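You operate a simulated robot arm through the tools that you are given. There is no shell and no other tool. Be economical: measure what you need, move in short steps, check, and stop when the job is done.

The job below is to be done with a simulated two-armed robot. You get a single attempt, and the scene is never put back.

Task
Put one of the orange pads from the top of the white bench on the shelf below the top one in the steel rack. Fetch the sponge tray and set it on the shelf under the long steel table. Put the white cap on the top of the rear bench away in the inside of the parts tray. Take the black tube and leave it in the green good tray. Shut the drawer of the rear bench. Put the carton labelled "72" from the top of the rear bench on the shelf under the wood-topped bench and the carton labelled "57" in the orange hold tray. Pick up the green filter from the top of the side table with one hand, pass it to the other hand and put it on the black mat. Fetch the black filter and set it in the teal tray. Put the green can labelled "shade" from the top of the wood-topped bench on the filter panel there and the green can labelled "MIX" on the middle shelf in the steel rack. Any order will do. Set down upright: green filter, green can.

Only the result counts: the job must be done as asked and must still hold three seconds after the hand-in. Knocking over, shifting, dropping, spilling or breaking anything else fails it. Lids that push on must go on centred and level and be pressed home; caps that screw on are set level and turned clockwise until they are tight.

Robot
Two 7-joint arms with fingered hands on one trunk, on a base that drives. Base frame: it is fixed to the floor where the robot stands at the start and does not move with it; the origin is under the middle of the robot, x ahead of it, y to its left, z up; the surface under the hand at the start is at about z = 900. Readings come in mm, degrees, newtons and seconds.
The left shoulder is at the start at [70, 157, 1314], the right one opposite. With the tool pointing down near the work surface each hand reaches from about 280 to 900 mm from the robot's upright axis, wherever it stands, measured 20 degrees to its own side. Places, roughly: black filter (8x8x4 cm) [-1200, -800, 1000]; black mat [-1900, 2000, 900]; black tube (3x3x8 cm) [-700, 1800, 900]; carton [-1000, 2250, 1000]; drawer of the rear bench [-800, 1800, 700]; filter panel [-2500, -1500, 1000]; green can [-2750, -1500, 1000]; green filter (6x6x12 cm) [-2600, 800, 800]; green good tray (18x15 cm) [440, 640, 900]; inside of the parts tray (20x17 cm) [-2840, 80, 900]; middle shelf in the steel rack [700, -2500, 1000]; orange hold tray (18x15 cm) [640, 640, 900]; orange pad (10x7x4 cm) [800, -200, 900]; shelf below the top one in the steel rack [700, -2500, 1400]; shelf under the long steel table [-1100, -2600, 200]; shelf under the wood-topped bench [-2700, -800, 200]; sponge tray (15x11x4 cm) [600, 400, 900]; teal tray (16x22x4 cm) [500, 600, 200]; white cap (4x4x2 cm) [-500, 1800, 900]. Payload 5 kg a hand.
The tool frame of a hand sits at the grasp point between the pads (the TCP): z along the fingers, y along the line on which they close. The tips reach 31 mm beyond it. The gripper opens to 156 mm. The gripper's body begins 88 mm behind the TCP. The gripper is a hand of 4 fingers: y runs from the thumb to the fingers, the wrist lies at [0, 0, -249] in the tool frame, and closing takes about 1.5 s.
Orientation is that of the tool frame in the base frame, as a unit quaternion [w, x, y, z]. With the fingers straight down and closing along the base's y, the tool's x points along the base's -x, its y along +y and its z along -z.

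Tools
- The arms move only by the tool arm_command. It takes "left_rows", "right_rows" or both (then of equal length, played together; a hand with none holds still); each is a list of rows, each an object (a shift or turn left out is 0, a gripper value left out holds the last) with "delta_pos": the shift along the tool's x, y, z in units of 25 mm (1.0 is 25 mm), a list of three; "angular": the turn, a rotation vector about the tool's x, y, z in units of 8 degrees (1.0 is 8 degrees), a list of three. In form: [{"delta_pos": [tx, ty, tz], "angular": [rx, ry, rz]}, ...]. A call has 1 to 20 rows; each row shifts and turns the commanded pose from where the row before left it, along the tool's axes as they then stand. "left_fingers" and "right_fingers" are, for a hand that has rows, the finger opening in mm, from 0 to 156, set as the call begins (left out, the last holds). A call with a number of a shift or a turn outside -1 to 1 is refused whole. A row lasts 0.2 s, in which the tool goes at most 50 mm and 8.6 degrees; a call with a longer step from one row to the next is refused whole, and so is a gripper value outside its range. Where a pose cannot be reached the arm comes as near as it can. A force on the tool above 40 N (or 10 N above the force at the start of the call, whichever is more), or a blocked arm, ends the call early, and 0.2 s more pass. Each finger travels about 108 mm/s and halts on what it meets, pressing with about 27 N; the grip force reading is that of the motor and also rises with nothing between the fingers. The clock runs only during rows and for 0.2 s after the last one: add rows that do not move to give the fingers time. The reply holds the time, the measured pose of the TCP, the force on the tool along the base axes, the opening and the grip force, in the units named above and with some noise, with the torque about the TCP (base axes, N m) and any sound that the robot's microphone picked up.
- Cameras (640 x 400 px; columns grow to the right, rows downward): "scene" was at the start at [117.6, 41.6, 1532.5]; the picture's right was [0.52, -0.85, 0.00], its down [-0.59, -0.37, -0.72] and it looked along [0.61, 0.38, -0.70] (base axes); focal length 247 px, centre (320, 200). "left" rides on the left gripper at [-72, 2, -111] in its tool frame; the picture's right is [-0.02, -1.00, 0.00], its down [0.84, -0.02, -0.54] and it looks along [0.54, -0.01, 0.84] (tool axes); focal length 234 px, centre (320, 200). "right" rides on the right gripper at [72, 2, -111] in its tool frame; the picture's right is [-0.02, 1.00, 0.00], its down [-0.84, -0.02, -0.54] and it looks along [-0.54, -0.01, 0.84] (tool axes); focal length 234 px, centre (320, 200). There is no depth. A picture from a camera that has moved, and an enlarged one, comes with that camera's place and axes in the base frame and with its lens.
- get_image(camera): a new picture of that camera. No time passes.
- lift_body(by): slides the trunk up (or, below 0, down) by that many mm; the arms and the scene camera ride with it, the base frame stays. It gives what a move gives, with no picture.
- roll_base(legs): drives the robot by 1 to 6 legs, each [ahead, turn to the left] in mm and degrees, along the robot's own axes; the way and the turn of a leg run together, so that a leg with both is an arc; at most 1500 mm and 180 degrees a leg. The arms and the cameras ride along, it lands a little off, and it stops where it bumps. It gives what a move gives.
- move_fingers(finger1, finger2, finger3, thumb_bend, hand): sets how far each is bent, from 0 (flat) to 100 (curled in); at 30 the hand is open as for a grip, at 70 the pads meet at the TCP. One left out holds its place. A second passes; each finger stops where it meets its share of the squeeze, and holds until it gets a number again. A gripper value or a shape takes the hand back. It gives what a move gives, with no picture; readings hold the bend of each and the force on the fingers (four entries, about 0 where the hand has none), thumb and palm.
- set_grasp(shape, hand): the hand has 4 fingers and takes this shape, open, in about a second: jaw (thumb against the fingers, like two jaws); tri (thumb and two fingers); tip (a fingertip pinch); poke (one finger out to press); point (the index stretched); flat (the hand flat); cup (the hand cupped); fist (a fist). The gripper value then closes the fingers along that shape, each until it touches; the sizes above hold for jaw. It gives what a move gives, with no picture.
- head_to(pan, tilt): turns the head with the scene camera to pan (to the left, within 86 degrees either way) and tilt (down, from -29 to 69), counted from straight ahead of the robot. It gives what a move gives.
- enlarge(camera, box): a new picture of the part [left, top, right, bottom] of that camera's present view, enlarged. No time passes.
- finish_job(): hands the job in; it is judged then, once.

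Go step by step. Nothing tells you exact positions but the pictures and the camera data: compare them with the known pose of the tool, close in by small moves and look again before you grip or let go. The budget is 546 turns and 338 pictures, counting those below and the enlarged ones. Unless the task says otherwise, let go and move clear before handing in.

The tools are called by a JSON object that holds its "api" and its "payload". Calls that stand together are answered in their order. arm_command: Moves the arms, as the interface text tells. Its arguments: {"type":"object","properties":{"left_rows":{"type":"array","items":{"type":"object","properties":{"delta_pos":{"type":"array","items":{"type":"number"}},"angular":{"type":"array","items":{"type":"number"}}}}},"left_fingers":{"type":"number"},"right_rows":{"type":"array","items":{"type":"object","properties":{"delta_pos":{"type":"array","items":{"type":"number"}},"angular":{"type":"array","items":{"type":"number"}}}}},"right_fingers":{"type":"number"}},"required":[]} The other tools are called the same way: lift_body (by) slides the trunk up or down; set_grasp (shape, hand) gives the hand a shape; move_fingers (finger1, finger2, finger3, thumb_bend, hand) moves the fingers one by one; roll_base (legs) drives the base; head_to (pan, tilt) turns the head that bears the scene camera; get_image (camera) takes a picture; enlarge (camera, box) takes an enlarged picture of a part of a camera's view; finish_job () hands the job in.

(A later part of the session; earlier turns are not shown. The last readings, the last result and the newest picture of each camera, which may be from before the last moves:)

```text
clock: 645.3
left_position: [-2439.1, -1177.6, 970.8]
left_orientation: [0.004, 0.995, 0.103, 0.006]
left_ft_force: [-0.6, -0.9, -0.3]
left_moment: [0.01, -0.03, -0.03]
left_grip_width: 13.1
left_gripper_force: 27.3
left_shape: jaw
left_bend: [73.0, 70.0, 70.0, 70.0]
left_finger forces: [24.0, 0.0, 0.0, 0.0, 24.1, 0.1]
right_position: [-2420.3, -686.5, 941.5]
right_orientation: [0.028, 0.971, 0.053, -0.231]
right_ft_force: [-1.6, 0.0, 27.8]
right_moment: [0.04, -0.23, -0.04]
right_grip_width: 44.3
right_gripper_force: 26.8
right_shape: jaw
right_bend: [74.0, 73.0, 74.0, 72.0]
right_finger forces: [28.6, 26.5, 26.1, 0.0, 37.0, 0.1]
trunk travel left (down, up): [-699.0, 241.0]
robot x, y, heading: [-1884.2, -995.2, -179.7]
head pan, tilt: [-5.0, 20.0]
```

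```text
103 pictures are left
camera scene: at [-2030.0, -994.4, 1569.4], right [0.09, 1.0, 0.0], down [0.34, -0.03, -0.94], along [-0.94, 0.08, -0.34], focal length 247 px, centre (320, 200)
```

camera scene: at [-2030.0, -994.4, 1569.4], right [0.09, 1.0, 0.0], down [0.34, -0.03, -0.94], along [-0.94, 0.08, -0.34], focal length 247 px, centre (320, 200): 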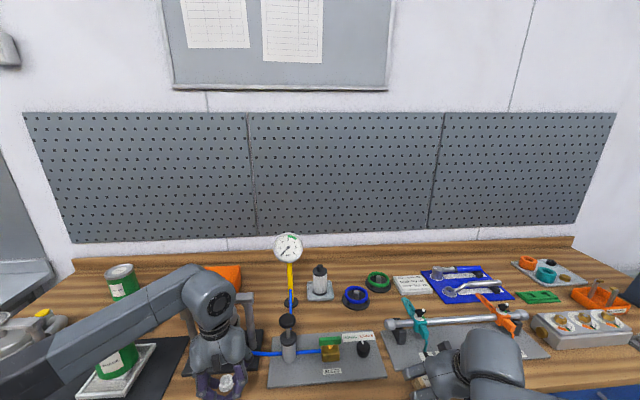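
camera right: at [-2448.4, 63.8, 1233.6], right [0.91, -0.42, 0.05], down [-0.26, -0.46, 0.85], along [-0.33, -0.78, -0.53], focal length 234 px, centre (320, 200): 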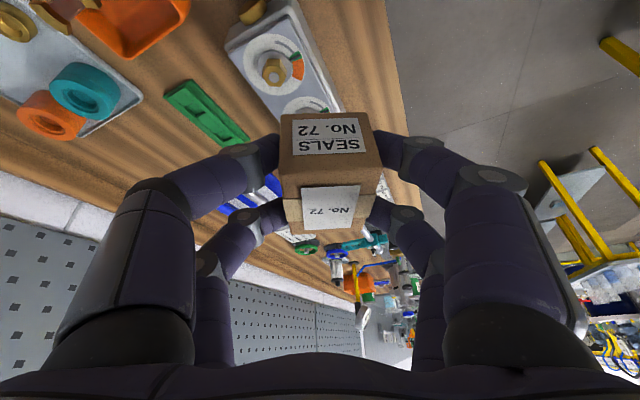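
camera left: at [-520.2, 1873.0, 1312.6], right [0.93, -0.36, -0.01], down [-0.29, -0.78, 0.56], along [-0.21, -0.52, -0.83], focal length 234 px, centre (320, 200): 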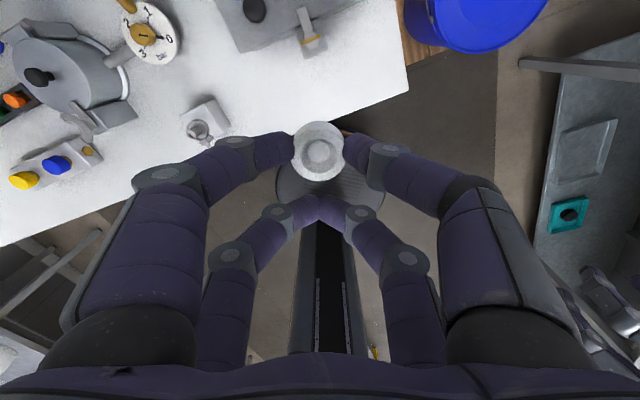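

I lowered too early over the bench edge; raise immediately, back away, and check.

{"api": "lift_body", "payload": {"by": 100}}

{"api": "get_image", "payload": {"camera": "right"}}

{"api": "roll_base", "payload": {"legs": [[-300, 0]]}}

{"api": "get_image", "payload": {"camera": "scene"}}

{"api": "get_image", "payload": {"camera": "left"}}

```text
clock: 646.6
left_position: [-2441.0, -1176.3, 1069.9]
left_orientation: [0.005, 0.995, 0.102, 0.007]
left_ft_force: [-0.2, 0.8, -0.7]
left_moment: [0.02, 0.02, -0.01]
left_grip_width: 13.1
left_gripper_force: 26.8
left_shape: jaw
left_bend: [73.0, 70.0, 70.0, 70.0]
left_finger forces: [24.0, 0.0, 0.0, 0.0, 24.0, 0.0]
right_position: [-2420.1, -686.8, 1038.3]
right_orientation: [0.027, 0.972, 0.051, -0.227]
right_ft_force: [-0.4, -0.2, 0.3]
right_moment: [0.01, -0.02, -0.04]
right_grip_width: 43.8
right_gripper_force: 26.7
right_shape: jaw
right_bend: [74.0, 73.0, 74.0, 71.0]
right_finger forces: [26.2, 25.5, 27.0, 0.0, 24.8, 0.1]
trunk travel left (down, up): [-799.0, 141.0]
robot x, y, heading: [-1885.9, -995.9, -179.7]
head pan, tilt: [-5.0, 20.0]
```

```text
102 pictures are left
camera right: at [-2307.3, -673.4, 1103.9], right [0.09, -0.99, 0.04], down [-0.51, -0.01, 0.86], along [-0.85, -0.1, -0.51], focal length 234 px, centre (320, 200)
```

right: 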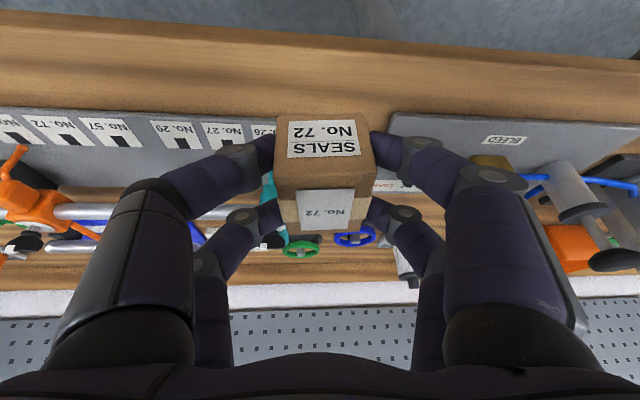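

```text
clock: 648.5
left_position: [-2188.3, -1167.7, 1074.6]
left_orientation: [0.004, 0.995, 0.104, 0.004]
left_ft_force: [1.6, -0.5, 0.3]
left_moment: [0.03, 0.08, 0.01]
left_grip_width: 13.4
left_gripper_force: 26.4
left_shape: jaw
left_bend: [73.0, 70.0, 70.0, 70.0]
left_finger forces: [24.1, 0.0, 0.0, 0.0, 24.0, 0.1]
right_position: [-2171.0, -678.2, 1039.1]
right_orientation: [0.032, 0.971, 0.056, -0.23]
right_ft_force: [0.5, 0.6, -1.1]
right_moment: [0.02, 0.04, 0.02]
right_grip_width: 43.4
right_gripper_force: 27.0
right_shape: jaw
right_bend: [74.0, 73.0, 74.0, 71.0]
right_finger forces: [26.1, 25.9, 26.4, 0.0, 25.5, 0.0]
trunk travel left (down, up): [-799.0, 141.0]
robot x, y, heading: [-1642.4, -978.1, -176.8]
head pan, tilt: [-5.0, 20.0]
stopped in leg 1: the robot was blocked; the commanded pose is now the measured one
```

```text
101 pictures are left
camera scene: at [-1779.3, -974.6, 1670.0], right [0.03, 1.0, 0.0], down [0.34, -0.02, -0.94], along [-0.94, 0.03, -0.34], focal length 247 px, centre (320, 200)
```

scene: 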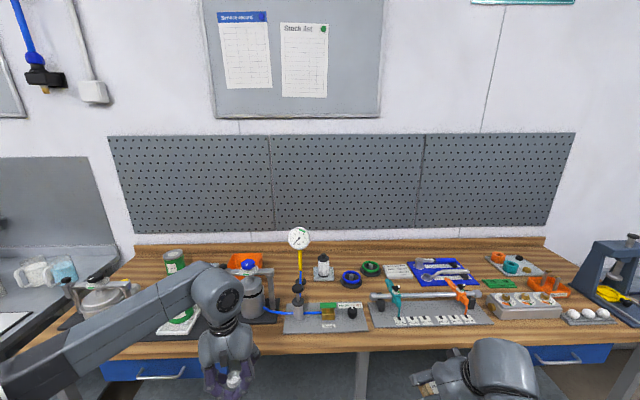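

```text
100 pictures are left
camera left: at [-2259.6, -1182.7, 1185.1], right [-0.23, 0.97, -0.01], down [0.81, 0.2, 0.55], along [0.54, 0.12, -0.84], focal length 234 px, centre (320, 200)
```

left: 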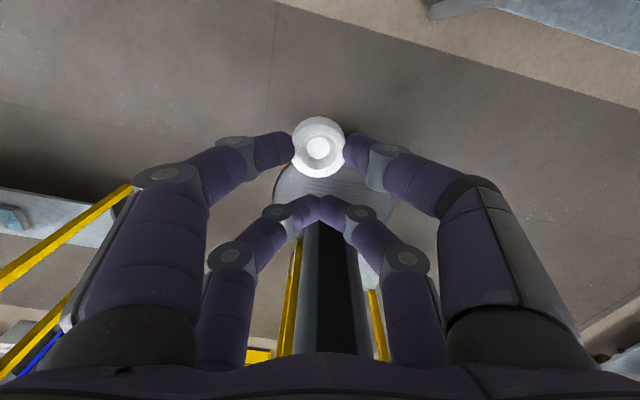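

{"api": "roll_base", "payload": {"legs": [[40, -3]]}}

{"api": "lift_body", "payload": {"by": -400}}

{"api": "lift_body", "payload": {"by": -300}}

{"api": "get_image", "payload": {"camera": "scene"}}

```text
clock: 649.4
left_position: [-2234.7, -1151.4, 1073.0]
left_orientation: [0.002, 0.997, 0.083, 0.004]
left_ft_force: [0.8, -0.8, -0.6]
left_moment: [0.07, 0.1, 0.0]
left_grip_width: 13.1
left_gripper_force: 26.8
left_shape: jaw
left_bend: [73.0, 70.0, 70.0, 70.0]
left_finger forces: [24.0, 0.0, 0.1, 0.1, 24.0, 0.0]
right_position: [-2197.0, -663.5, 1041.9]
right_orientation: [0.024, 0.972, 0.035, -0.231]
right_ft_force: [1.8, -0.6, -0.2]
right_moment: [0.05, 0.0, 0.01]
right_grip_width: 43.1
right_gripper_force: 27.2
right_shape: jaw
right_bend: [74.0, 73.0, 74.0, 71.0]
right_finger forces: [26.2, 25.9, 26.5, 0.0, 25.5, 0.0]
trunk travel left (down, up): [-799.0, 141.0]
robot x, y, heading: [-1678.1, -982.4, -179.7]
head pan, tilt: [-5.0, 20.0]
```

```text
clock: 653.2
left_position: [-2239.2, -1149.0, 670.3]
left_orientation: [0.004, 0.997, 0.083, 0.006]
left_ft_force: [-0.3, 0.2, -0.4]
left_moment: [0.0, 0.02, 0.01]
left_grip_width: 13.3
left_gripper_force: 26.8
left_shape: jaw
left_bend: [73.0, 70.0, 70.0, 70.0]
left_finger forces: [24.1, 0.1, 0.0, 0.0, 24.0, 0.0]
right_position: [-2202.1, -661.0, 637.3]
right_orientation: [0.026, 0.973, 0.034, -0.228]
right_ft_force: [0.4, -0.2, 0.1]
right_moment: [-0.02, 0.0, 0.01]
right_grip_width: 43.1
right_gripper_force: 27.0
right_shape: jaw
right_bend: [74.0, 73.0, 74.0, 71.0]
right_finger forces: [26.0, 25.9, 26.6, 0.0, 25.5, 0.1]
trunk travel left (down, up): [-399.0, 541.0]
robot x, y, heading: [-1681.0, -982.5, -179.9]
head pan, tilt: [-5.0, 20.0]
```

```text
clock: 656.2
left_position: [-2240.6, -1148.4, 369.6]
left_orientation: [0.003, 0.996, 0.084, 0.006]
left_ft_force: [0.3, 1.2, 0.0]
left_moment: [0.0, 0.03, 0.03]
left_grip_width: 13.3
left_gripper_force: 27.6
left_shape: jaw
left_bend: [73.0, 70.0, 70.0, 70.0]
left_finger forces: [23.9, 0.0, 0.0, 0.0, 24.0, 0.0]
right_position: [-2202.5, -660.1, 336.9]
right_orientation: [0.026, 0.973, 0.034, -0.228]
right_ft_force: [0.6, 0.8, 0.1]
right_moment: [0.02, 0.01, -0.02]
right_grip_width: 43.1
right_gripper_force: 26.8
right_shape: jaw
right_bend: [74.0, 73.0, 74.0, 71.0]
right_finger forces: [26.1, 25.9, 26.5, 0.1, 25.5, 0.0]
trunk travel left (down, up): [-99.0, 841.0]
robot x, y, heading: [-1684.8, -977.4, -180.0]
head pan, tilt: [-5.0, 20.0]
```

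```text
99 pictures are left
camera scene: at [-1825.7, -975.3, 969.1], right [0.08, 1.0, 0.0], down [0.34, -0.03, -0.94], along [-0.94, 0.08, -0.34], focal length 247 px, centre (320, 200)
```

scene: 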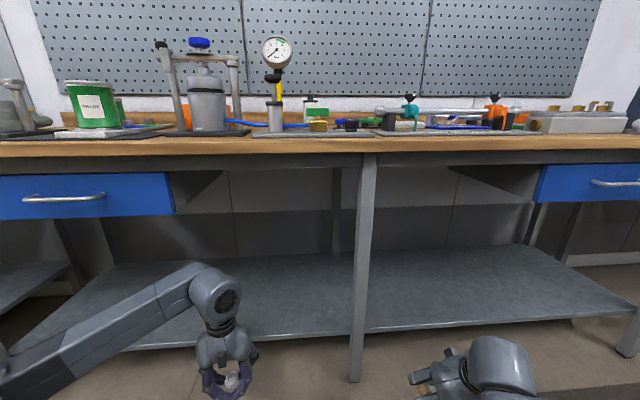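

{"api": "roll_base", "payload": {"legs": [[250, 0]]}}

{"api": "head_to", "payload": {"pan": -10, "tilt": 35}}

{"api": "get_image", "payload": {"camera": "scene"}}

```text
clock: 658.0
left_position: [-2490.8, -1151.8, 370.4]
left_orientation: [0.004, 0.996, 0.085, 0.006]
left_ft_force: [-0.2, -0.4, 1.0]
left_moment: [0.02, -0.01, 0.03]
left_grip_width: 13.1
left_gripper_force: 27.2
left_shape: jaw
left_bend: [73.0, 70.0, 70.0, 70.0]
left_finger forces: [23.9, 0.0, 0.0, 0.0, 24.0, 0.0]
right_position: [-2453.2, -663.5, 336.8]
right_orientation: [0.027, 0.972, 0.036, -0.229]
right_ft_force: [0.0, -0.2, 0.9]
right_moment: [-0.02, 0.01, -0.02]
right_grip_width: 43.2
right_gripper_force: 27.5
right_shape: jaw
right_bend: [74.0, 73.0, 74.0, 71.0]
right_finger forces: [26.2, 25.8, 26.5, 0.0, 25.5, 0.0]
trunk travel left (down, up): [-99.0, 841.0]
robot x, y, heading: [-1928.1, -981.6, -179.6]
head pan, tilt: [-5.0, 20.0]
```

```text
clock: 658.8
left_position: [-2489.8, -1150.9, 370.3]
left_orientation: [0.004, 0.996, 0.085, 0.007]
left_ft_force: [-0.8, -0.4, -0.6]
left_moment: [-0.03, -0.01, -0.01]
left_grip_width: 13.4
left_gripper_force: 27.3
left_shape: jaw
left_bend: [73.0, 70.0, 70.0, 70.0]
left_finger forces: [23.9, 0.1, 0.2, 0.0, 24.0, 0.0]
right_position: [-2453.8, -663.2, 337.4]
right_orientation: [0.026, 0.973, 0.035, -0.228]
right_ft_force: [1.1, -0.1, -0.4]
right_moment: [-0.03, -0.01, 0.06]
right_grip_width: 43.8
right_gripper_force: 26.7
right_shape: jaw
right_bend: [74.0, 73.0, 74.0, 71.0]
right_finger forces: [26.0, 25.9, 26.4, 0.0, 25.5, 0.1]
trunk travel left (down, up): [-99.0, 841.0]
robot x, y, heading: [-1931.7, -983.8, -179.6]
head pan, tilt: [-10.0, 35.0]
```

```text
98 pictures are left
camera scene: at [-2070.1, -969.6, 945.2], right [0.17, 0.99, 0.0], down [0.56, -0.1, -0.82], along [-0.81, 0.14, -0.57], focal length 247 px, centre (320, 200)
```

scene: 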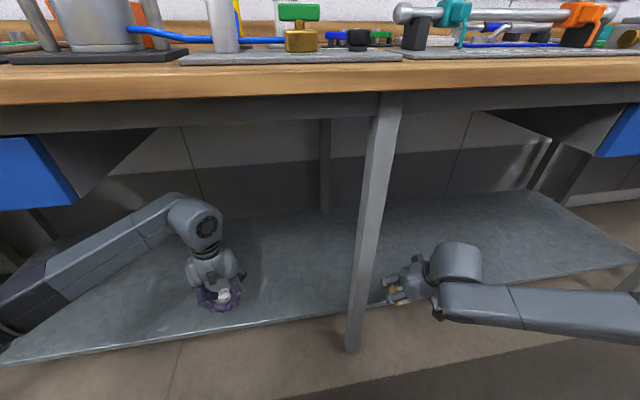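

{"api": "arm_command", "payload": {"right_rows": [{"delta_pos": [0, -0.9, 0]}, {"delta_pos": [0, -0.9, 0]}, {"delta_pos": [0, -0.9, 0]}, {}]}}

{"api": "roll_base", "payload": {"legs": [[150, 0]]}}

{"api": "get_image", "payload": {"camera": "scene"}}

{"api": "get_image", "payload": {"camera": "right"}}

```text
clock: 659.8
left_position: [-2490.1, -1151.4, 370.0]
left_orientation: [0.004, 0.996, 0.085, 0.006]
left_ft_force: [-0.7, -0.8, -0.3]
left_moment: [-0.01, -0.02, 0.02]
left_grip_width: 13.3
left_gripper_force: 27.1
left_shape: jaw
left_bend: [73.0, 70.0, 70.0, 70.0]
left_finger forces: [24.0, 0.0, 0.0, 0.1, 24.0, 0.0]
right_position: [-2460.4, -595.5, 335.1]
right_orientation: [0.027, 0.972, 0.037, -0.228]
right_ft_force: [-1.0, 0.7, 0.0]
right_moment: [-0.03, -0.01, 0.01]
right_grip_width: 43.6
right_gripper_force: 27.5
right_shape: jaw
right_bend: [74.0, 73.0, 74.0, 71.0]
right_finger forces: [26.1, 25.9, 26.5, 0.0, 25.5, 0.0]
trunk travel left (down, up): [-99.0, 841.0]
robot x, y, heading: [-1930.7, -981.3, -179.6]
head pan, tilt: [-10.0, 35.0]
```

```text
clock: 661.2
left_position: [-2641.1, -1151.0, 369.6]
left_orientation: [0.003, 0.996, 0.086, 0.007]
left_ft_force: [-0.5, 0.1, 0.5]
left_moment: [-0.02, 0.01, 0.0]
left_grip_width: 13.5
left_gripper_force: 27.0
left_shape: jaw
left_bend: [73.0, 70.0, 70.0, 70.0]
left_finger forces: [23.9, 0.0, 0.0, 0.0, 24.0, 0.0]
right_position: [-2611.3, -596.7, 333.6]
right_orientation: [0.027, 0.972, 0.036, -0.229]
right_ft_force: [0.2, 0.4, -0.9]
right_moment: [0.02, -0.02, 0.01]
right_grip_width: 43.2
right_gripper_force: 27.1
right_shape: jaw
right_bend: [74.0, 73.0, 74.0, 71.0]
right_finger forces: [25.9, 26.0, 26.5, 0.0, 25.5, 0.1]
trunk travel left (down, up): [-99.0, 841.0]
robot x, y, heading: [-2078.6, -979.7, -179.9]
head pan, tilt: [-10.0, 35.0]
```

```text
97 pictures are left
camera scene: at [-2222.1, -970.4, 945.1], right [0.17, 0.99, 0.0], down [0.57, -0.1, -0.82], along [-0.81, 0.14, -0.57], focal length 247 px, centre (320, 200)
```

scene: 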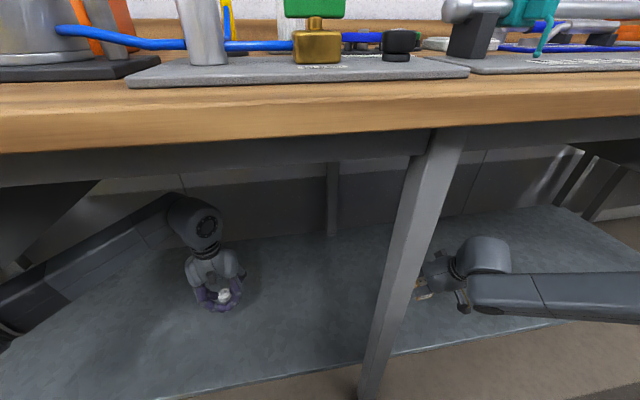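

```text
96 pictures are left
camera right: at [-2497.8, -587.6, 401.1], right [0.06, -1.0, 0.05], down [-0.51, 0.01, 0.86], along [-0.86, -0.08, -0.51], focal length 234 px, centre (320, 200)
```

right: 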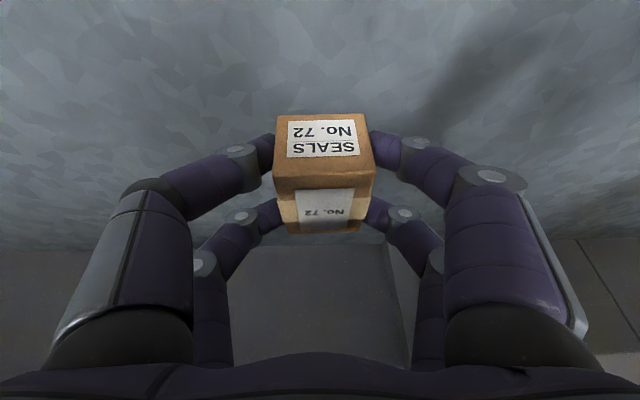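

{"api": "lift_body", "payload": {"by": -70}}

{"api": "arm_command", "payload": {"right_rows": [{"delta_pos": [0.16, 0, 0.36]}, {"delta_pos": [0.08, 0, 0.18]}, {}]}}

{"api": "get_image", "payload": {"camera": "right"}}

```text
clock: 662.2
left_position: [-2641.2, -1151.3, 301.6]
left_orientation: [0.004, 0.996, 0.085, 0.006]
left_ft_force: [-0.4, 0.2, -1.0]
left_moment: [0.01, -0.01, -0.02]
left_grip_width: 13.0
left_gripper_force: 27.2
left_shape: jaw
left_bend: [73.0, 70.0, 70.0, 70.0]
left_finger forces: [24.0, 0.1, 0.1, 0.1, 24.0, 0.0]
right_position: [-2611.7, -597.5, 264.5]
right_orientation: [0.027, 0.972, 0.035, -0.229]
right_ft_force: [-0.6, -0.1, -0.3]
right_moment: [-0.02, -0.01, 0.01]
right_grip_width: 43.3
right_gripper_force: 27.1
right_shape: jaw
right_bend: [74.0, 73.0, 74.0, 71.0]
right_finger forces: [26.0, 25.9, 26.5, 0.0, 25.5, 0.0]
trunk travel left (down, up): [-29.0, 911.0]
robot x, y, heading: [-2082.1, -984.3, -180.0]
head pan, tilt: [-10.0, 35.0]
```

```text
clock: 662.8
left_position: [-2641.5, -1151.6, 300.1]
left_orientation: [0.003, 0.996, 0.085, 0.005]
left_ft_force: [0.5, -0.7, -0.3]
left_moment: [0.02, 0.0, 0.01]
left_grip_width: 13.2
left_gripper_force: 26.9
left_shape: jaw
left_bend: [73.0, 70.0, 70.0, 70.0]
left_finger forces: [24.0, 0.0, 0.0, 0.0, 23.9, 0.0]
right_position: [-2615.1, -596.9, 261.9]
right_orientation: [0.024, 0.971, 0.038, -0.235]
right_ft_force: [4.7, -0.9, 21.9]
right_moment: [0.11, -0.63, -0.02]
right_grip_width: 45.0
right_gripper_force: 27.3
right_shape: jaw
right_bend: [74.0, 73.0, 74.0, 72.0]
right_finger forces: [29.7, 25.8, 25.5, 0.0, 37.4, 0.0]
trunk travel left (down, up): [-29.0, 911.0]
robot x, y, heading: [-2081.9, -982.8, -179.6]
head pan, tilt: [-10.0, 35.0]
stopped in row 2 (right hand): the force on the tool passed its limit at 46 N (the readings are from after the stop); the commanded pose is now the measured one
```

```text
95 pictures are left
camera right: at [-2500.8, -587.8, 325.5], right [0.06, -1.0, 0.04], down [-0.5, 0.0, 0.87], along [-0.87, -0.08, -0.5], focal length 234 px, centre (320, 200)
```

right: 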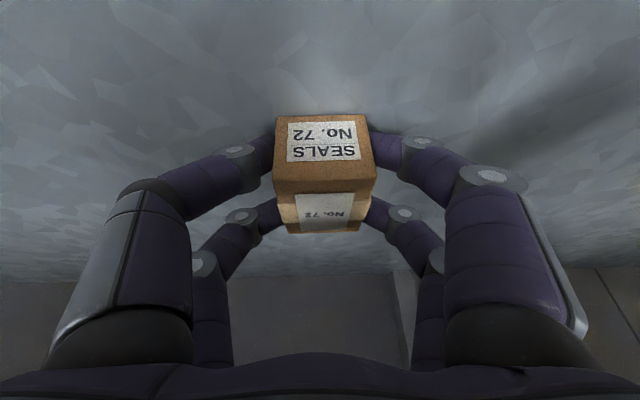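

Carton 72 is on the shelf (22 N contact). Release and retreat.

{"api": "arm_command", "payload": {"right_rows": [{}, {}, {}, {}], "right_fingers": 95}}

{"api": "arm_command", "payload": {"right_rows": [{"delta_pos": [-0.2, 0, -0.45]}, {"delta_pos": [-0.39, 0, -0.92]}, {"delta_pos": [-0.39, 0, -0.92]}, {"delta_pos": [-0.39, 0, -0.92]}, {"delta_pos": [-0.39, 0, -0.92]}, {}]}}

{"api": "get_image", "payload": {"camera": "right"}}

```text
clock: 663.8
left_position: [-2641.3, -1152.1, 301.8]
left_orientation: [0.003, 0.996, 0.085, 0.006]
left_ft_force: [0.2, 0.2, -0.5]
left_moment: [0.0, 0.05, 0.02]
left_grip_width: 13.3
left_gripper_force: 27.1
left_shape: jaw
left_bend: [73.0, 70.0, 70.0, 70.0]
left_finger forces: [24.1, 0.0, 0.0, 0.1, 24.0, 0.1]
right_position: [-2615.1, -599.5, 259.1]
right_orientation: [0.024, 0.971, 0.039, -0.234]
right_ft_force: [-2.7, -10.9, 27.0]
right_moment: [0.67, -0.1, -0.02]
right_grip_width: 81.4
right_gripper_force: 0.0
right_shape: jaw
right_bend: [32.0, 32.0, 32.0, 75.0]
right_finger forces: [1.6, 0.0, 0.0, 0.1, 26.3, 0.0]
trunk travel left (down, up): [-29.0, 911.0]
robot x, y, heading: [-2083.9, -984.3, -179.9]
head pan, tilt: [-10.0, 35.0]
```

```text
clock: 665.2
left_position: [-2642.3, -1150.6, 301.0]
left_orientation: [0.004, 0.996, 0.085, 0.007]
left_ft_force: [0.5, -0.7, 0.6]
left_moment: [0.02, 0.01, 0.02]
left_grip_width: 13.3
left_gripper_force: 27.4
left_shape: jaw
left_bend: [73.0, 70.0, 70.0, 70.0]
left_finger forces: [24.0, 0.0, 0.0, 0.1, 24.0, 0.1]
right_position: [-2605.5, -594.0, 369.3]
right_orientation: [0.025, 0.972, 0.038, -0.232]
right_ft_force: [-0.6, -0.3, -0.4]
right_moment: [0.03, -0.01, 0.03]
right_grip_width: 94.6
right_gripper_force: 0.1
right_shape: jaw
right_bend: [32.0, 32.0, 32.0, 70.0]
right_finger forces: [0.0, 0.1, 0.1, 0.1, 0.0, 0.0]
trunk travel left (down, up): [-29.0, 911.0]
robot x, y, heading: [-2082.2, -981.2, -179.7]
head pan, tilt: [-10.0, 35.0]
```

```text
94 pictures are left
camera right: at [-2491.4, -583.1, 434.3], right [0.06, -1.0, 0.04], down [-0.5, 0.01, 0.86], along [-0.86, -0.08, -0.5], focal length 234 px, centre (320, 200)
```

right: 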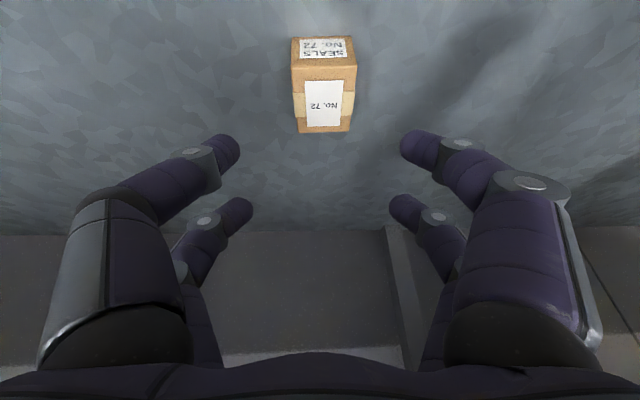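

Carton 72 done. Back out, raise, and go to the parts tray with the cap.

{"api": "roll_base", "payload": {"legs": [[-360, 0]]}}

{"api": "lift_body", "payload": {"by": 400}}

{"api": "lift_body", "payload": {"by": 400}}

{"api": "lift_body", "payload": {"by": 105}}

{"api": "roll_base", "payload": {"legs": [[0, -63], [900, 0]]}}

{"api": "head_to", "payload": {"pan": 10, "tilt": 35}}

{"api": "get_image", "payload": {"camera": "scene"}}

```text
clock: 667.5
left_position: [-2282.0, -1152.1, 300.5]
left_orientation: [0.004, 0.996, 0.088, 0.007]
left_ft_force: [0.1, 0.9, -1.0]
left_moment: [0.02, 0.02, 0.02]
left_grip_width: 13.1
left_gripper_force: 26.8
left_shape: jaw
left_bend: [73.0, 70.0, 70.0, 70.0]
left_finger forces: [24.0, 0.0, 0.0, 0.1, 24.0, 0.0]
right_position: [-2248.1, -592.6, 368.3]
right_orientation: [0.025, 0.972, 0.039, -0.232]
right_ft_force: [-0.7, 1.5, -0.6]
right_moment: [0.01, 0.0, -0.01]
right_grip_width: 94.7
right_gripper_force: 0.1
right_shape: jaw
right_bend: [32.0, 32.0, 32.0, 70.0]
right_finger forces: [0.1, 0.1, 0.1, 0.0, 0.1, 0.0]
trunk travel left (down, up): [-29.0, 911.0]
robot x, y, heading: [-1725.4, -978.1, -179.3]
head pan, tilt: [-10.0, 35.0]
```

```text
clock: 671.3
left_position: [-2281.5, -1151.2, 700.7]
left_orientation: [0.004, 0.996, 0.088, 0.006]
left_ft_force: [0.4, -0.4, -0.6]
left_moment: [0.03, 0.0, 0.03]
left_grip_width: 13.2
left_gripper_force: 27.3
left_shape: jaw
left_bend: [73.0, 70.0, 70.0, 70.0]
left_finger forces: [24.0, 0.1, 0.0, 0.1, 23.9, 0.0]
right_position: [-2250.0, -592.5, 768.8]
right_orientation: [0.025, 0.972, 0.04, -0.232]
right_ft_force: [-0.2, -0.5, 0.1]
right_moment: [-0.03, 0.03, -0.01]
right_grip_width: 94.6
right_gripper_force: 0.1
right_shape: jaw
right_bend: [32.0, 32.0, 32.0, 70.0]
right_finger forces: [0.0, 0.0, 0.0, 0.1, 0.0, 0.0]
trunk travel left (down, up): [-429.0, 511.0]
robot x, y, heading: [-1723.9, -983.5, -179.4]
head pan, tilt: [-10.0, 35.0]
```

```text
clock: 675.1
left_position: [-2282.9, -1152.1, 1099.9]
left_orientation: [0.003, 0.996, 0.088, 0.006]
left_ft_force: [0.5, 0.2, -0.8]
left_moment: [0.01, 0.0, -0.02]
left_grip_width: 13.0
left_gripper_force: 26.8
left_shape: jaw
left_bend: [73.0, 70.0, 70.0, 70.0]
left_finger forces: [24.1, 0.0, 0.1, 0.0, 23.9, 0.0]
right_position: [-2250.2, -594.4, 1168.2]
right_orientation: [0.025, 0.971, 0.04, -0.232]
right_ft_force: [0.4, -0.1, 0.8]
right_moment: [0.0, 0.0, -0.03]
right_grip_width: 94.6
right_gripper_force: 0.1
right_shape: jaw
right_bend: [32.0, 32.0, 32.0, 70.0]
right_finger forces: [0.1, 0.1, 0.0, 0.0, 0.0, 0.0]
trunk travel left (down, up): [-829.0, 111.0]
robot x, y, heading: [-1719.2, -977.3, -179.6]
head pan, tilt: [-10.0, 35.0]
```

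```text
clock: 676.5
left_position: [-2282.2, -1151.5, 1205.5]
left_orientation: [0.003, 0.996, 0.088, 0.008]
left_ft_force: [0.3, 1.1, -0.7]
left_moment: [0.03, -0.04, -0.01]
left_grip_width: 13.3
left_gripper_force: 27.1
left_shape: jaw
left_bend: [73.0, 70.0, 70.0, 70.0]
left_finger forces: [24.0, 0.1, 0.0, 0.0, 24.1, 0.0]
right_position: [-2249.7, -593.8, 1272.5]
right_orientation: [0.025, 0.972, 0.04, -0.232]
right_ft_force: [-0.2, -0.2, 0.0]
right_moment: [-0.01, 0.03, -0.03]
right_grip_width: 94.6
right_gripper_force: 0.0
right_shape: jaw
right_bend: [32.0, 32.0, 32.0, 70.0]
right_finger forces: [0.1, 0.0, 0.0, 0.0, 0.1, 0.1]
trunk travel left (down, up): [-934.0, 6.0]
robot x, y, heading: [-1723.3, -979.6, -179.5]
head pan, tilt: [-10.0, 35.0]
```

```text
clock: 684.0
left_position: [-2531.8, 240.3, 1205.3]
left_orientation: [0.007, 0.892, -0.452, 0.003]
left_ft_force: [0.9, 0.6, 0.8]
left_moment: [0.02, -0.03, -0.01]
left_grip_width: 13.1
left_gripper_force: 27.1
left_shape: jaw
left_bend: [73.0, 70.0, 70.0, 70.0]
left_finger forces: [24.1, 0.0, 0.0, 0.0, 24.1, 0.0]
right_position: [-2014.8, 459.4, 1275.1]
right_orientation: [-0.101, 0.847, -0.478, -0.211]
right_ft_force: [-0.1, -0.2, -0.5]
right_moment: [0.01, 0.02, -0.04]
right_grip_width: 94.4
right_gripper_force: 0.0
right_shape: jaw
right_bend: [32.0, 32.0, 32.0, 70.0]
right_finger forces: [0.0, 0.0, 0.1, 0.1, 0.1, 0.0]
trunk travel left (down, up): [-934.0, 6.0]
robot x, y, heading: [-2128.8, -183.4, 117.0]
head pan, tilt: [-10.0, 35.0]
```

```text
clock: 684.9
left_position: [-2531.5, 242.0, 1205.0]
left_orientation: [0.006, 0.893, -0.451, 0.003]
left_ft_force: [0.1, 0.2, 0.1]
left_moment: [0.0, -0.02, -0.01]
left_grip_width: 13.2
left_gripper_force: 27.0
left_shape: jaw
left_bend: [73.0, 70.0, 70.0, 70.0]
left_finger forces: [24.2, 0.1, 0.1, 0.1, 24.2, 0.1]
right_position: [-2016.3, 459.9, 1274.3]
right_orientation: [-0.1, 0.847, -0.478, -0.211]
right_ft_force: [-0.1, -0.3, -0.6]
right_moment: [-0.01, 0.03, 0.0]
right_grip_width: 94.5
right_gripper_force: 0.0
right_shape: jaw
right_bend: [32.0, 32.0, 32.0, 70.0]
right_finger forces: [0.0, 0.1, 0.0, 0.1, 0.1, 0.0]
trunk travel left (down, up): [-934.0, 6.0]
robot x, y, heading: [-2130.1, -186.4, 116.7]
head pan, tilt: [10.0, 35.0]
```

```text
93 pictures are left
camera scene: at [-2208.2, -68.5, 1780.1], right [0.8, 0.6, 0.0], down [0.34, -0.46, -0.82], along [-0.49, 0.65, -0.57], focal length 247 px, centre (320, 200)
```

scene: 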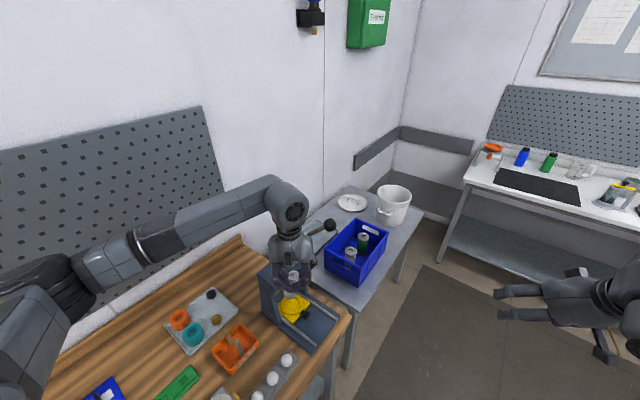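

{"api": "enlarge", "payload": {"camera": "scene", "box": [140, 270, 270, 370]}}

{"api": "roll_base", "payload": {"legs": [[0, 28]]}}

{"api": "get_image", "payload": {"camera": "left"}}

```text
4.00 times, centred on (205, 320) of scene
camera zoom: at [-2208.2, -68.5, 1780.1], right [0.8, 0.6, 0.0], down [0.34, -0.46, -0.82], along [-0.49, 0.65, -0.57], focal length 989 px, centre (780, -280)
```

zoom: 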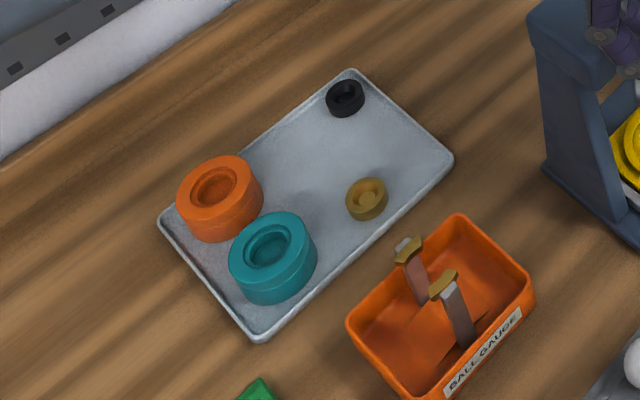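

```text
clock: 686.6
left_position: [-2682.8, 6.0, 1205.1]
left_orientation: [0.006, 0.974, -0.224, 0.005]
left_ft_force: [0.1, -0.1, -0.1]
left_moment: [0.01, -0.02, 0.02]
left_grip_width: 13.3
left_gripper_force: 27.5
left_shape: jaw
left_bend: [73.0, 70.0, 70.0, 70.0]
left_finger forces: [24.1, 0.0, 0.0, 0.0, 24.1, 0.0]
right_position: [-2326.9, 439.9, 1273.4]
right_orientation: [-0.047, 0.937, -0.262, -0.228]
right_ft_force: [-0.2, 0.1, -0.7]
right_moment: [0.01, 0.0, 0.02]
right_grip_width: 94.9
right_gripper_force: 0.0
right_shape: jaw
right_bend: [32.0, 32.0, 32.0, 70.0]
right_finger forces: [0.1, 0.1, 0.0, 0.0, 0.0, 0.0]
trunk travel left (down, up): [-934.0, 6.0]
robot x, y, heading: [-2128.9, -181.2, 144.6]
head pan, tilt: [10.0, 35.0]
```

```text
91 pictures are left
camera left: at [-2748.0, 38.9, 1315.7], right [0.41, 0.91, -0.01], down [0.76, -0.34, 0.55], along [0.5, -0.24, -0.83], focal length 234 px, centre (320, 200)
```

left: 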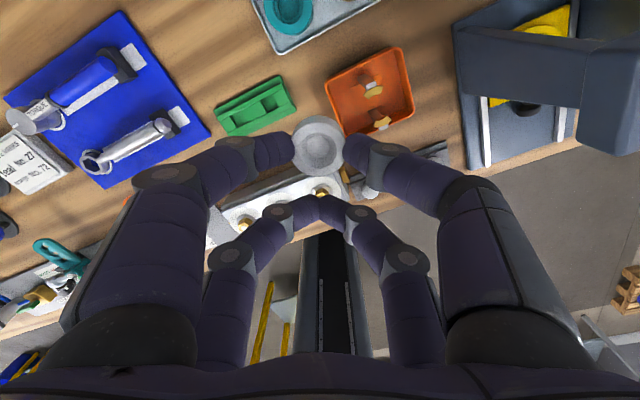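

The parts tray holds loose rings; the hand's idle finger pair would get in the way. I'll curl those two fingers in and see.

{"api": "move_fingers", "payload": {"hand": "left", "finger2": 100, "finger3": 100}}

{"api": "get_image", "payload": {"camera": "left"}}

```text
clock: 687.6
left_position: [-2683.1, 6.7, 1206.7]
left_orientation: [0.006, 0.975, -0.223, 0.005]
left_ft_force: [0.5, 0.1, -0.3]
left_moment: [0.01, 0.02, -0.01]
left_grip_width: 30.3
left_gripper_force: 24.1
left_shape: fingers
left_bend: [73.0, 71.0, 71.0, 70.0]
left_finger forces: [24.2, 0.0, 0.2, 0.0, 23.9, 0.0]
right_position: [-2329.1, 440.0, 1273.1]
right_orientation: [-0.047, 0.937, -0.261, -0.228]
right_ft_force: [0.2, -0.5, 0.1]
right_moment: [-0.01, 0.03, -0.02]
right_grip_width: 94.7
right_gripper_force: 0.0
right_shape: jaw
right_bend: [32.0, 32.0, 32.0, 70.0]
right_finger forces: [0.1, 0.1, 0.0, 0.1, 0.1, 0.1]
trunk travel left (down, up): [-934.0, 6.0]
robot x, y, heading: [-2130.8, -180.0, 144.7]
head pan, tilt: [10.0, 35.0]
```

```text
90 pictures are left
camera left: at [-2749.1, 37.8, 1315.4], right [0.41, 0.91, -0.01], down [0.76, -0.34, 0.56], along [0.5, -0.24, -0.83], focal length 234 px, centre (320, 200)
```

left: 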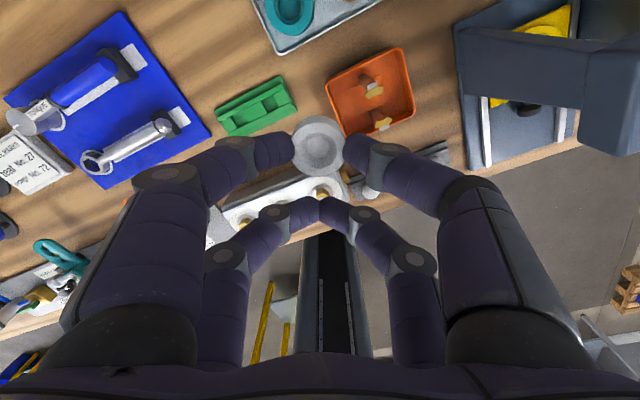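

The idle fingers just meet. I'll keep the current yaw, bring the cap over the free centre of the tray, hover low and release only the thumb. Drive 70 mm closer first.

{"api": "roll_base", "payload": {"legs": [[75, 0]]}}

{"api": "arm_command", "payload": {"left_rows": [{"delta_pos": [-0.8, -0.3, 0]}, {"delta_pos": [-0.8, -0.3, 0]}, {"delta_pos": [-0.8, -0.3, 0]}, {"delta_pos": [-0.8, -0.3, 0]}, {}]}}

{"api": "get_image", "payload": {"camera": "left"}}

{"api": "head_to", "payload": {"pan": 15, "tilt": 40}}

{"api": "get_image", "payload": {"camera": "scene"}}

```text
clock: 688.7
left_position: [-2736.0, 43.1, 1209.7]
left_orientation: [0.003, 0.975, -0.223, 0.002]
left_ft_force: [0.9, -0.6, 0.6]
left_moment: [0.03, 0.01, 0.02]
left_grip_width: 30.4
left_gripper_force: 24.6
left_shape: fingers
left_bend: [73.0, 71.0, 71.0, 70.0]
left_finger forces: [24.1, 0.0, 0.0, 0.1, 23.9, 0.0]
right_position: [-2382.9, 474.9, 1277.6]
right_orientation: [-0.047, 0.936, -0.26, -0.232]
right_ft_force: [0.7, 0.1, 0.6]
right_moment: [0.06, 0.07, 0.03]
right_grip_width: 94.7
right_gripper_force: 0.3
right_shape: jaw
right_bend: [32.0, 32.0, 32.0, 70.0]
right_finger forces: [0.0, 0.0, 0.1, 0.0, 0.0, 0.1]
trunk travel left (down, up): [-934.0, 6.0]
robot x, y, heading: [-2188.3, -138.4, 145.1]
head pan, tilt: [10.0, 35.0]
```

```text
clock: 689.9
left_position: [-2796.1, 106.8, 1206.6]
left_orientation: [0.005, 0.975, -0.223, 0.004]
left_ft_force: [-0.5, 0.5, 0.0]
left_moment: [0.0, 0.06, 0.0]
left_grip_width: 30.3
left_gripper_force: 24.2
left_shape: fingers
left_bend: [73.0, 71.0, 71.0, 70.0]
left_finger forces: [24.2, 0.1, 0.1, 0.1, 24.0, 0.1]
right_position: [-2385.2, 478.4, 1275.0]
right_orientation: [-0.048, 0.936, -0.261, -0.23]
right_ft_force: [0.8, -0.2, 0.2]
right_moment: [0.03, 0.04, 0.02]
right_grip_width: 94.4
right_gripper_force: 0.0
right_shape: jaw
right_bend: [32.0, 32.0, 32.0, 70.0]
right_finger forces: [0.0, 0.0, 0.0, 0.1, 0.0, 0.0]
trunk travel left (down, up): [-934.0, 6.0]
robot x, y, heading: [-2187.3, -137.3, 144.9]
head pan, tilt: [10.0, 35.0]
```

```text
89 pictures are left
camera left: at [-2863.2, 139.3, 1316.2], right [0.41, 0.91, -0.01], down [0.76, -0.34, 0.55], along [0.5, -0.23, -0.83], focal length 234 px, centre (320, 200)
```

left: 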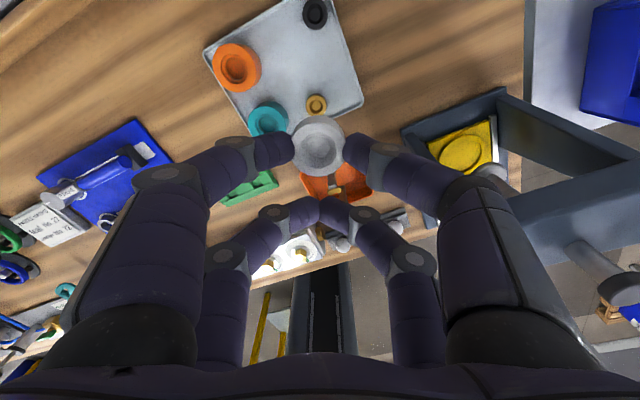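

```text
clock: 690.5
left_position: [-2799.0, 106.9, 1206.0]
left_orientation: [0.005, 0.975, -0.223, 0.004]
left_ft_force: [0.0, -0.5, 0.1]
left_moment: [0.02, -0.01, -0.01]
left_grip_width: 30.3
left_gripper_force: 24.2
left_shape: fingers
left_bend: [73.0, 71.0, 71.0, 70.0]
left_finger forces: [24.0, 0.0, 0.0, 0.0, 24.1, 0.0]
right_position: [-2386.8, 479.9, 1273.9]
right_orientation: [-0.047, 0.937, -0.261, -0.23]
right_ft_force: [0.6, -0.4, 0.5]
right_moment: [-0.04, 0.01, -0.01]
right_grip_width: 94.9
right_gripper_force: 0.0
right_shape: jaw
right_bend: [32.0, 32.0, 32.0, 70.0]
right_finger forces: [0.1, 0.0, 0.0, 0.0, 0.1, 0.1]
trunk travel left (down, up): [-934.0, 6.0]
robot x, y, heading: [-2187.7, -144.3, 144.7]
head pan, tilt: [15.0, 40.0]
```

```text
88 pictures are left
camera scene: at [-2309.9, -84.8, 1772.9], right [0.34, 0.94, 0.0], down [0.6, -0.22, -0.77], along [-0.72, 0.26, -0.64], focal length 247 px, centre (320, 200)
```

scene: 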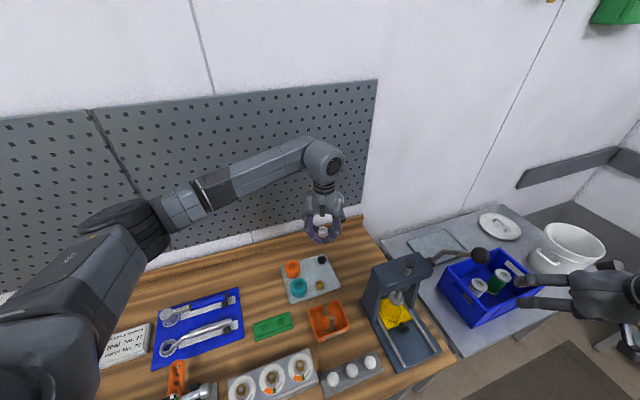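

{"api": "arm_command", "payload": {"left_rows": [{"delta_pos": [-0.72, 0.77, 0]}, {"delta_pos": [-0.71, 0.77, 0]}, {"delta_pos": [0, 0, 1]}, {"delta_pos": [0, 0, 1]}, {"delta_pos": [0, 0, 1]}, {"delta_pos": [0, 0, 1]}, {"delta_pos": [0, 0, 1]}, {"delta_pos": [0, 0, 1]}, {}]}}

{"api": "get_image", "payload": {"camera": "left"}}

```text
clock: 692.5
left_position: [-2849.4, 89.3, 1054.8]
left_orientation: [0.006, 0.974, -0.224, 0.005]
left_ft_force: [-0.4, -0.4, 0.0]
left_moment: [-0.01, -0.05, -0.01]
left_grip_width: 30.5
left_gripper_force: 24.0
left_shape: fingers
left_bend: [73.0, 71.0, 71.0, 70.0]
left_finger forces: [24.1, 0.0, 0.0, 0.0, 23.9, 0.1]
right_position: [-2388.9, 481.6, 1273.7]
right_orientation: [-0.047, 0.937, -0.261, -0.228]
right_ft_force: [-0.4, 0.0, -0.6]
right_moment: [0.0, -0.02, -0.01]
right_grip_width: 94.6
right_gripper_force: 0.1
right_shape: jaw
right_bend: [32.0, 32.0, 32.0, 70.0]
right_finger forces: [0.0, 0.1, 0.0, 0.0, 0.0, 0.1]
trunk travel left (down, up): [-934.0, 6.0]
robot x, y, heading: [-2189.9, -141.3, 144.5]
head pan, tilt: [15.0, 40.0]
```

```text
87 pictures are left
camera left: at [-2914.8, 120.8, 1164.5], right [0.41, 0.91, -0.01], down [0.76, -0.34, 0.55], along [0.5, -0.24, -0.83], focal length 234 px, centre (320, 200)
```

left: 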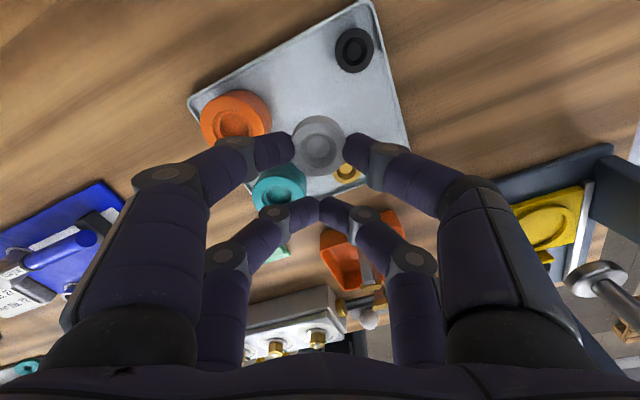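

{"api": "arm_command", "payload": {"left_rows": [{"delta_pos": [0.28, 0, 0.8]}, {"delta_pos": [0, 0, 0.9]}, {"delta_pos": [0, 0, 0.9]}, {"delta_pos": [0, 0, 0.6]}, {}]}}

{"api": "get_image", "payload": {"camera": "left"}}

{"api": "enlarge", "payload": {"camera": "scene", "box": [260, 190, 400, 310]}}

```text
clock: 693.8
left_position: [-2841.3, 84.5, 975.6]
left_orientation: [0.006, 0.975, -0.223, 0.005]
left_ft_force: [-0.1, -0.5, 0.7]
left_moment: [0.02, 0.0, -0.01]
left_grip_width: 30.1
left_gripper_force: 24.2
left_shape: fingers
left_bend: [73.0, 71.0, 71.0, 70.0]
left_finger forces: [24.1, 0.0, 0.0, 0.0, 24.1, 0.0]
right_position: [-2388.7, 481.0, 1274.3]
right_orientation: [-0.047, 0.937, -0.261, -0.228]
right_ft_force: [0.4, -0.6, -1.0]
right_moment: [0.04, 0.03, 0.03]
right_grip_width: 94.6
right_gripper_force: 0.1
right_shape: jaw
right_bend: [32.0, 32.0, 32.0, 70.0]
right_finger forces: [0.1, 0.0, 0.1, 0.0, 0.1, 0.1]
trunk travel left (down, up): [-934.0, 6.0]
robot x, y, heading: [-2192.6, -142.5, 144.8]
head pan, tilt: [15.0, 40.0]
```

```text
86 pictures are left
camera left: at [-2907.7, 116.6, 1084.3], right [0.41, 0.91, -0.01], down [0.76, -0.34, 0.56], along [0.5, -0.24, -0.83], focal length 234 px, centre (320, 200)
```

left: 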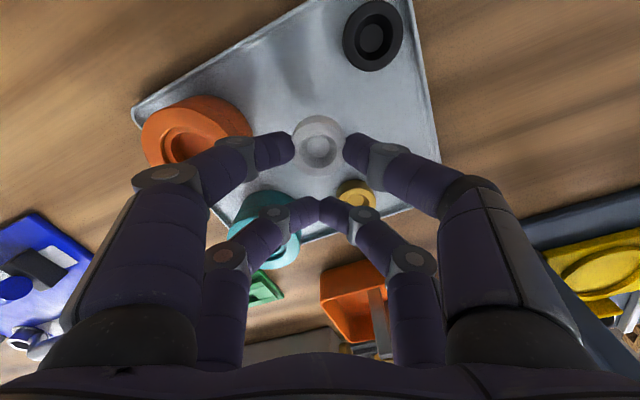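

```text
3.33 times, centred on (330, 250) of scene
camera zoom: at [-2312.2, -83.5, 1772.6], right [0.34, 0.94, 0.0], down [0.6, -0.22, -0.77], along [-0.72, 0.26, -0.64], focal length 824 px, centre (287, 33)
```

zoom: 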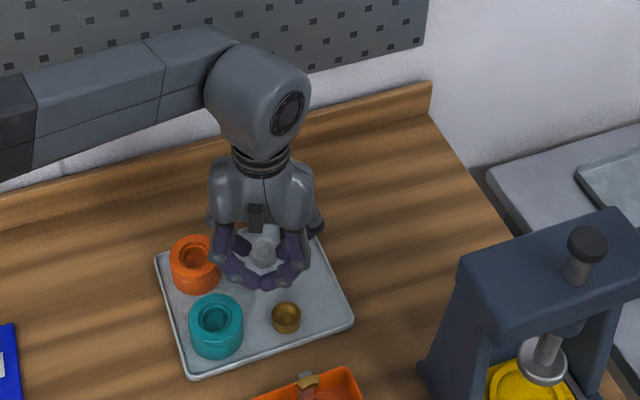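

Shift 18 mm away from the tall rings, then lower 19 mm more for a gentle release.

{"api": "arm_command", "payload": {"left_rows": [{"delta_pos": [0, -0.72, 0]}, {"delta_pos": [0, 0, 0.4]}, {"delta_pos": [0, 0, 0.35]}, {}]}}

{"api": "get_image", "payload": {"camera": "left"}}

```text
clock: 694.8
left_position: [-2834.2, 101.2, 954.6]
left_orientation: [0.006, 0.975, -0.224, 0.005]
left_ft_force: [-0.3, -0.4, -1.1]
left_moment: [0.0, 0.01, 0.0]
left_grip_width: 30.6
left_gripper_force: 24.2
left_shape: fingers
left_bend: [73.0, 71.0, 71.0, 70.0]
left_finger forces: [24.0, 0.0, 0.0, 0.0, 23.9, 0.0]
right_position: [-2387.9, 482.8, 1273.5]
right_orientation: [-0.046, 0.937, -0.261, -0.228]
right_ft_force: [0.3, 0.3, 0.0]
right_moment: [0.01, -0.03, 0.0]
right_grip_width: 94.6
right_gripper_force: 0.1
right_shape: jaw
right_bend: [32.0, 32.0, 32.0, 70.0]
right_finger forces: [0.0, 0.1, 0.0, 0.1, 0.0, 0.1]
trunk travel left (down, up): [-934.0, 6.0]
robot x, y, heading: [-2189.1, -141.7, 144.6]
head pan, tilt: [15.0, 40.0]
```

```text
84 pictures are left
camera left: at [-2900.3, 133.1, 1065.0], right [0.41, 0.91, -0.01], down [0.76, -0.34, 0.56], along [0.5, -0.24, -0.83], focal length 234 px, centre (320, 200)
```

left: 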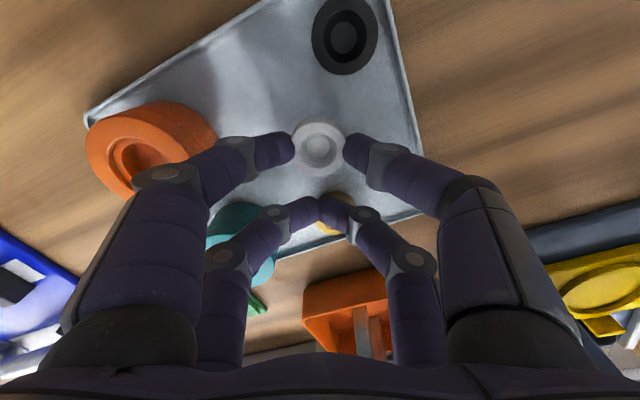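

{"api": "move_fingers", "payload": {"hand": "left", "finger1": 62, "thumb_bend": 62}}

{"api": "get_image", "payload": {"camera": "left"}}

```text
clock: 695.8
left_position: [-2835.3, 100.3, 955.1]
left_orientation: [0.006, 0.975, -0.223, 0.005]
left_ft_force: [0.0, 0.0, -0.2]
left_moment: [-0.01, 0.01, 0.01]
left_grip_width: 36.5
left_gripper_force: 1.0
left_shape: fingers
left_bend: [61.0, 71.0, 71.0, 62.0]
left_finger forces: [0.6, 0.0, 0.1, 0.0, 0.7, 0.0]
right_position: [-2387.9, 480.7, 1272.9]
right_orientation: [-0.047, 0.937, -0.261, -0.228]
right_ft_force: [0.4, -0.1, -0.3]
right_moment: [-0.01, 0.01, 0.0]
right_grip_width: 94.8
right_gripper_force: 0.2
right_shape: jaw
right_bend: [32.0, 32.0, 32.0, 70.0]
right_finger forces: [0.0, 0.1, 0.1, 0.1, 0.0, 0.0]
trunk travel left (down, up): [-934.0, 6.0]
robot x, y, heading: [-2189.8, -139.0, 144.7]
head pan, tilt: [15.0, 40.0]
```

```text
83 pictures are left
camera left: at [-2900.7, 132.7, 1065.2], right [0.41, 0.91, -0.01], down [0.76, -0.34, 0.55], along [0.5, -0.24, -0.83], focal length 234 px, centre (320, 200)
```

left: 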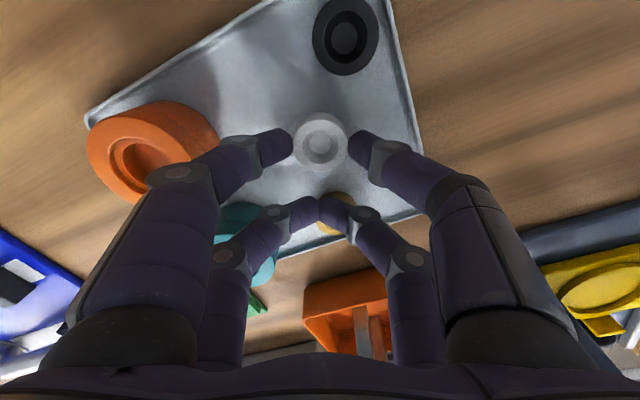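

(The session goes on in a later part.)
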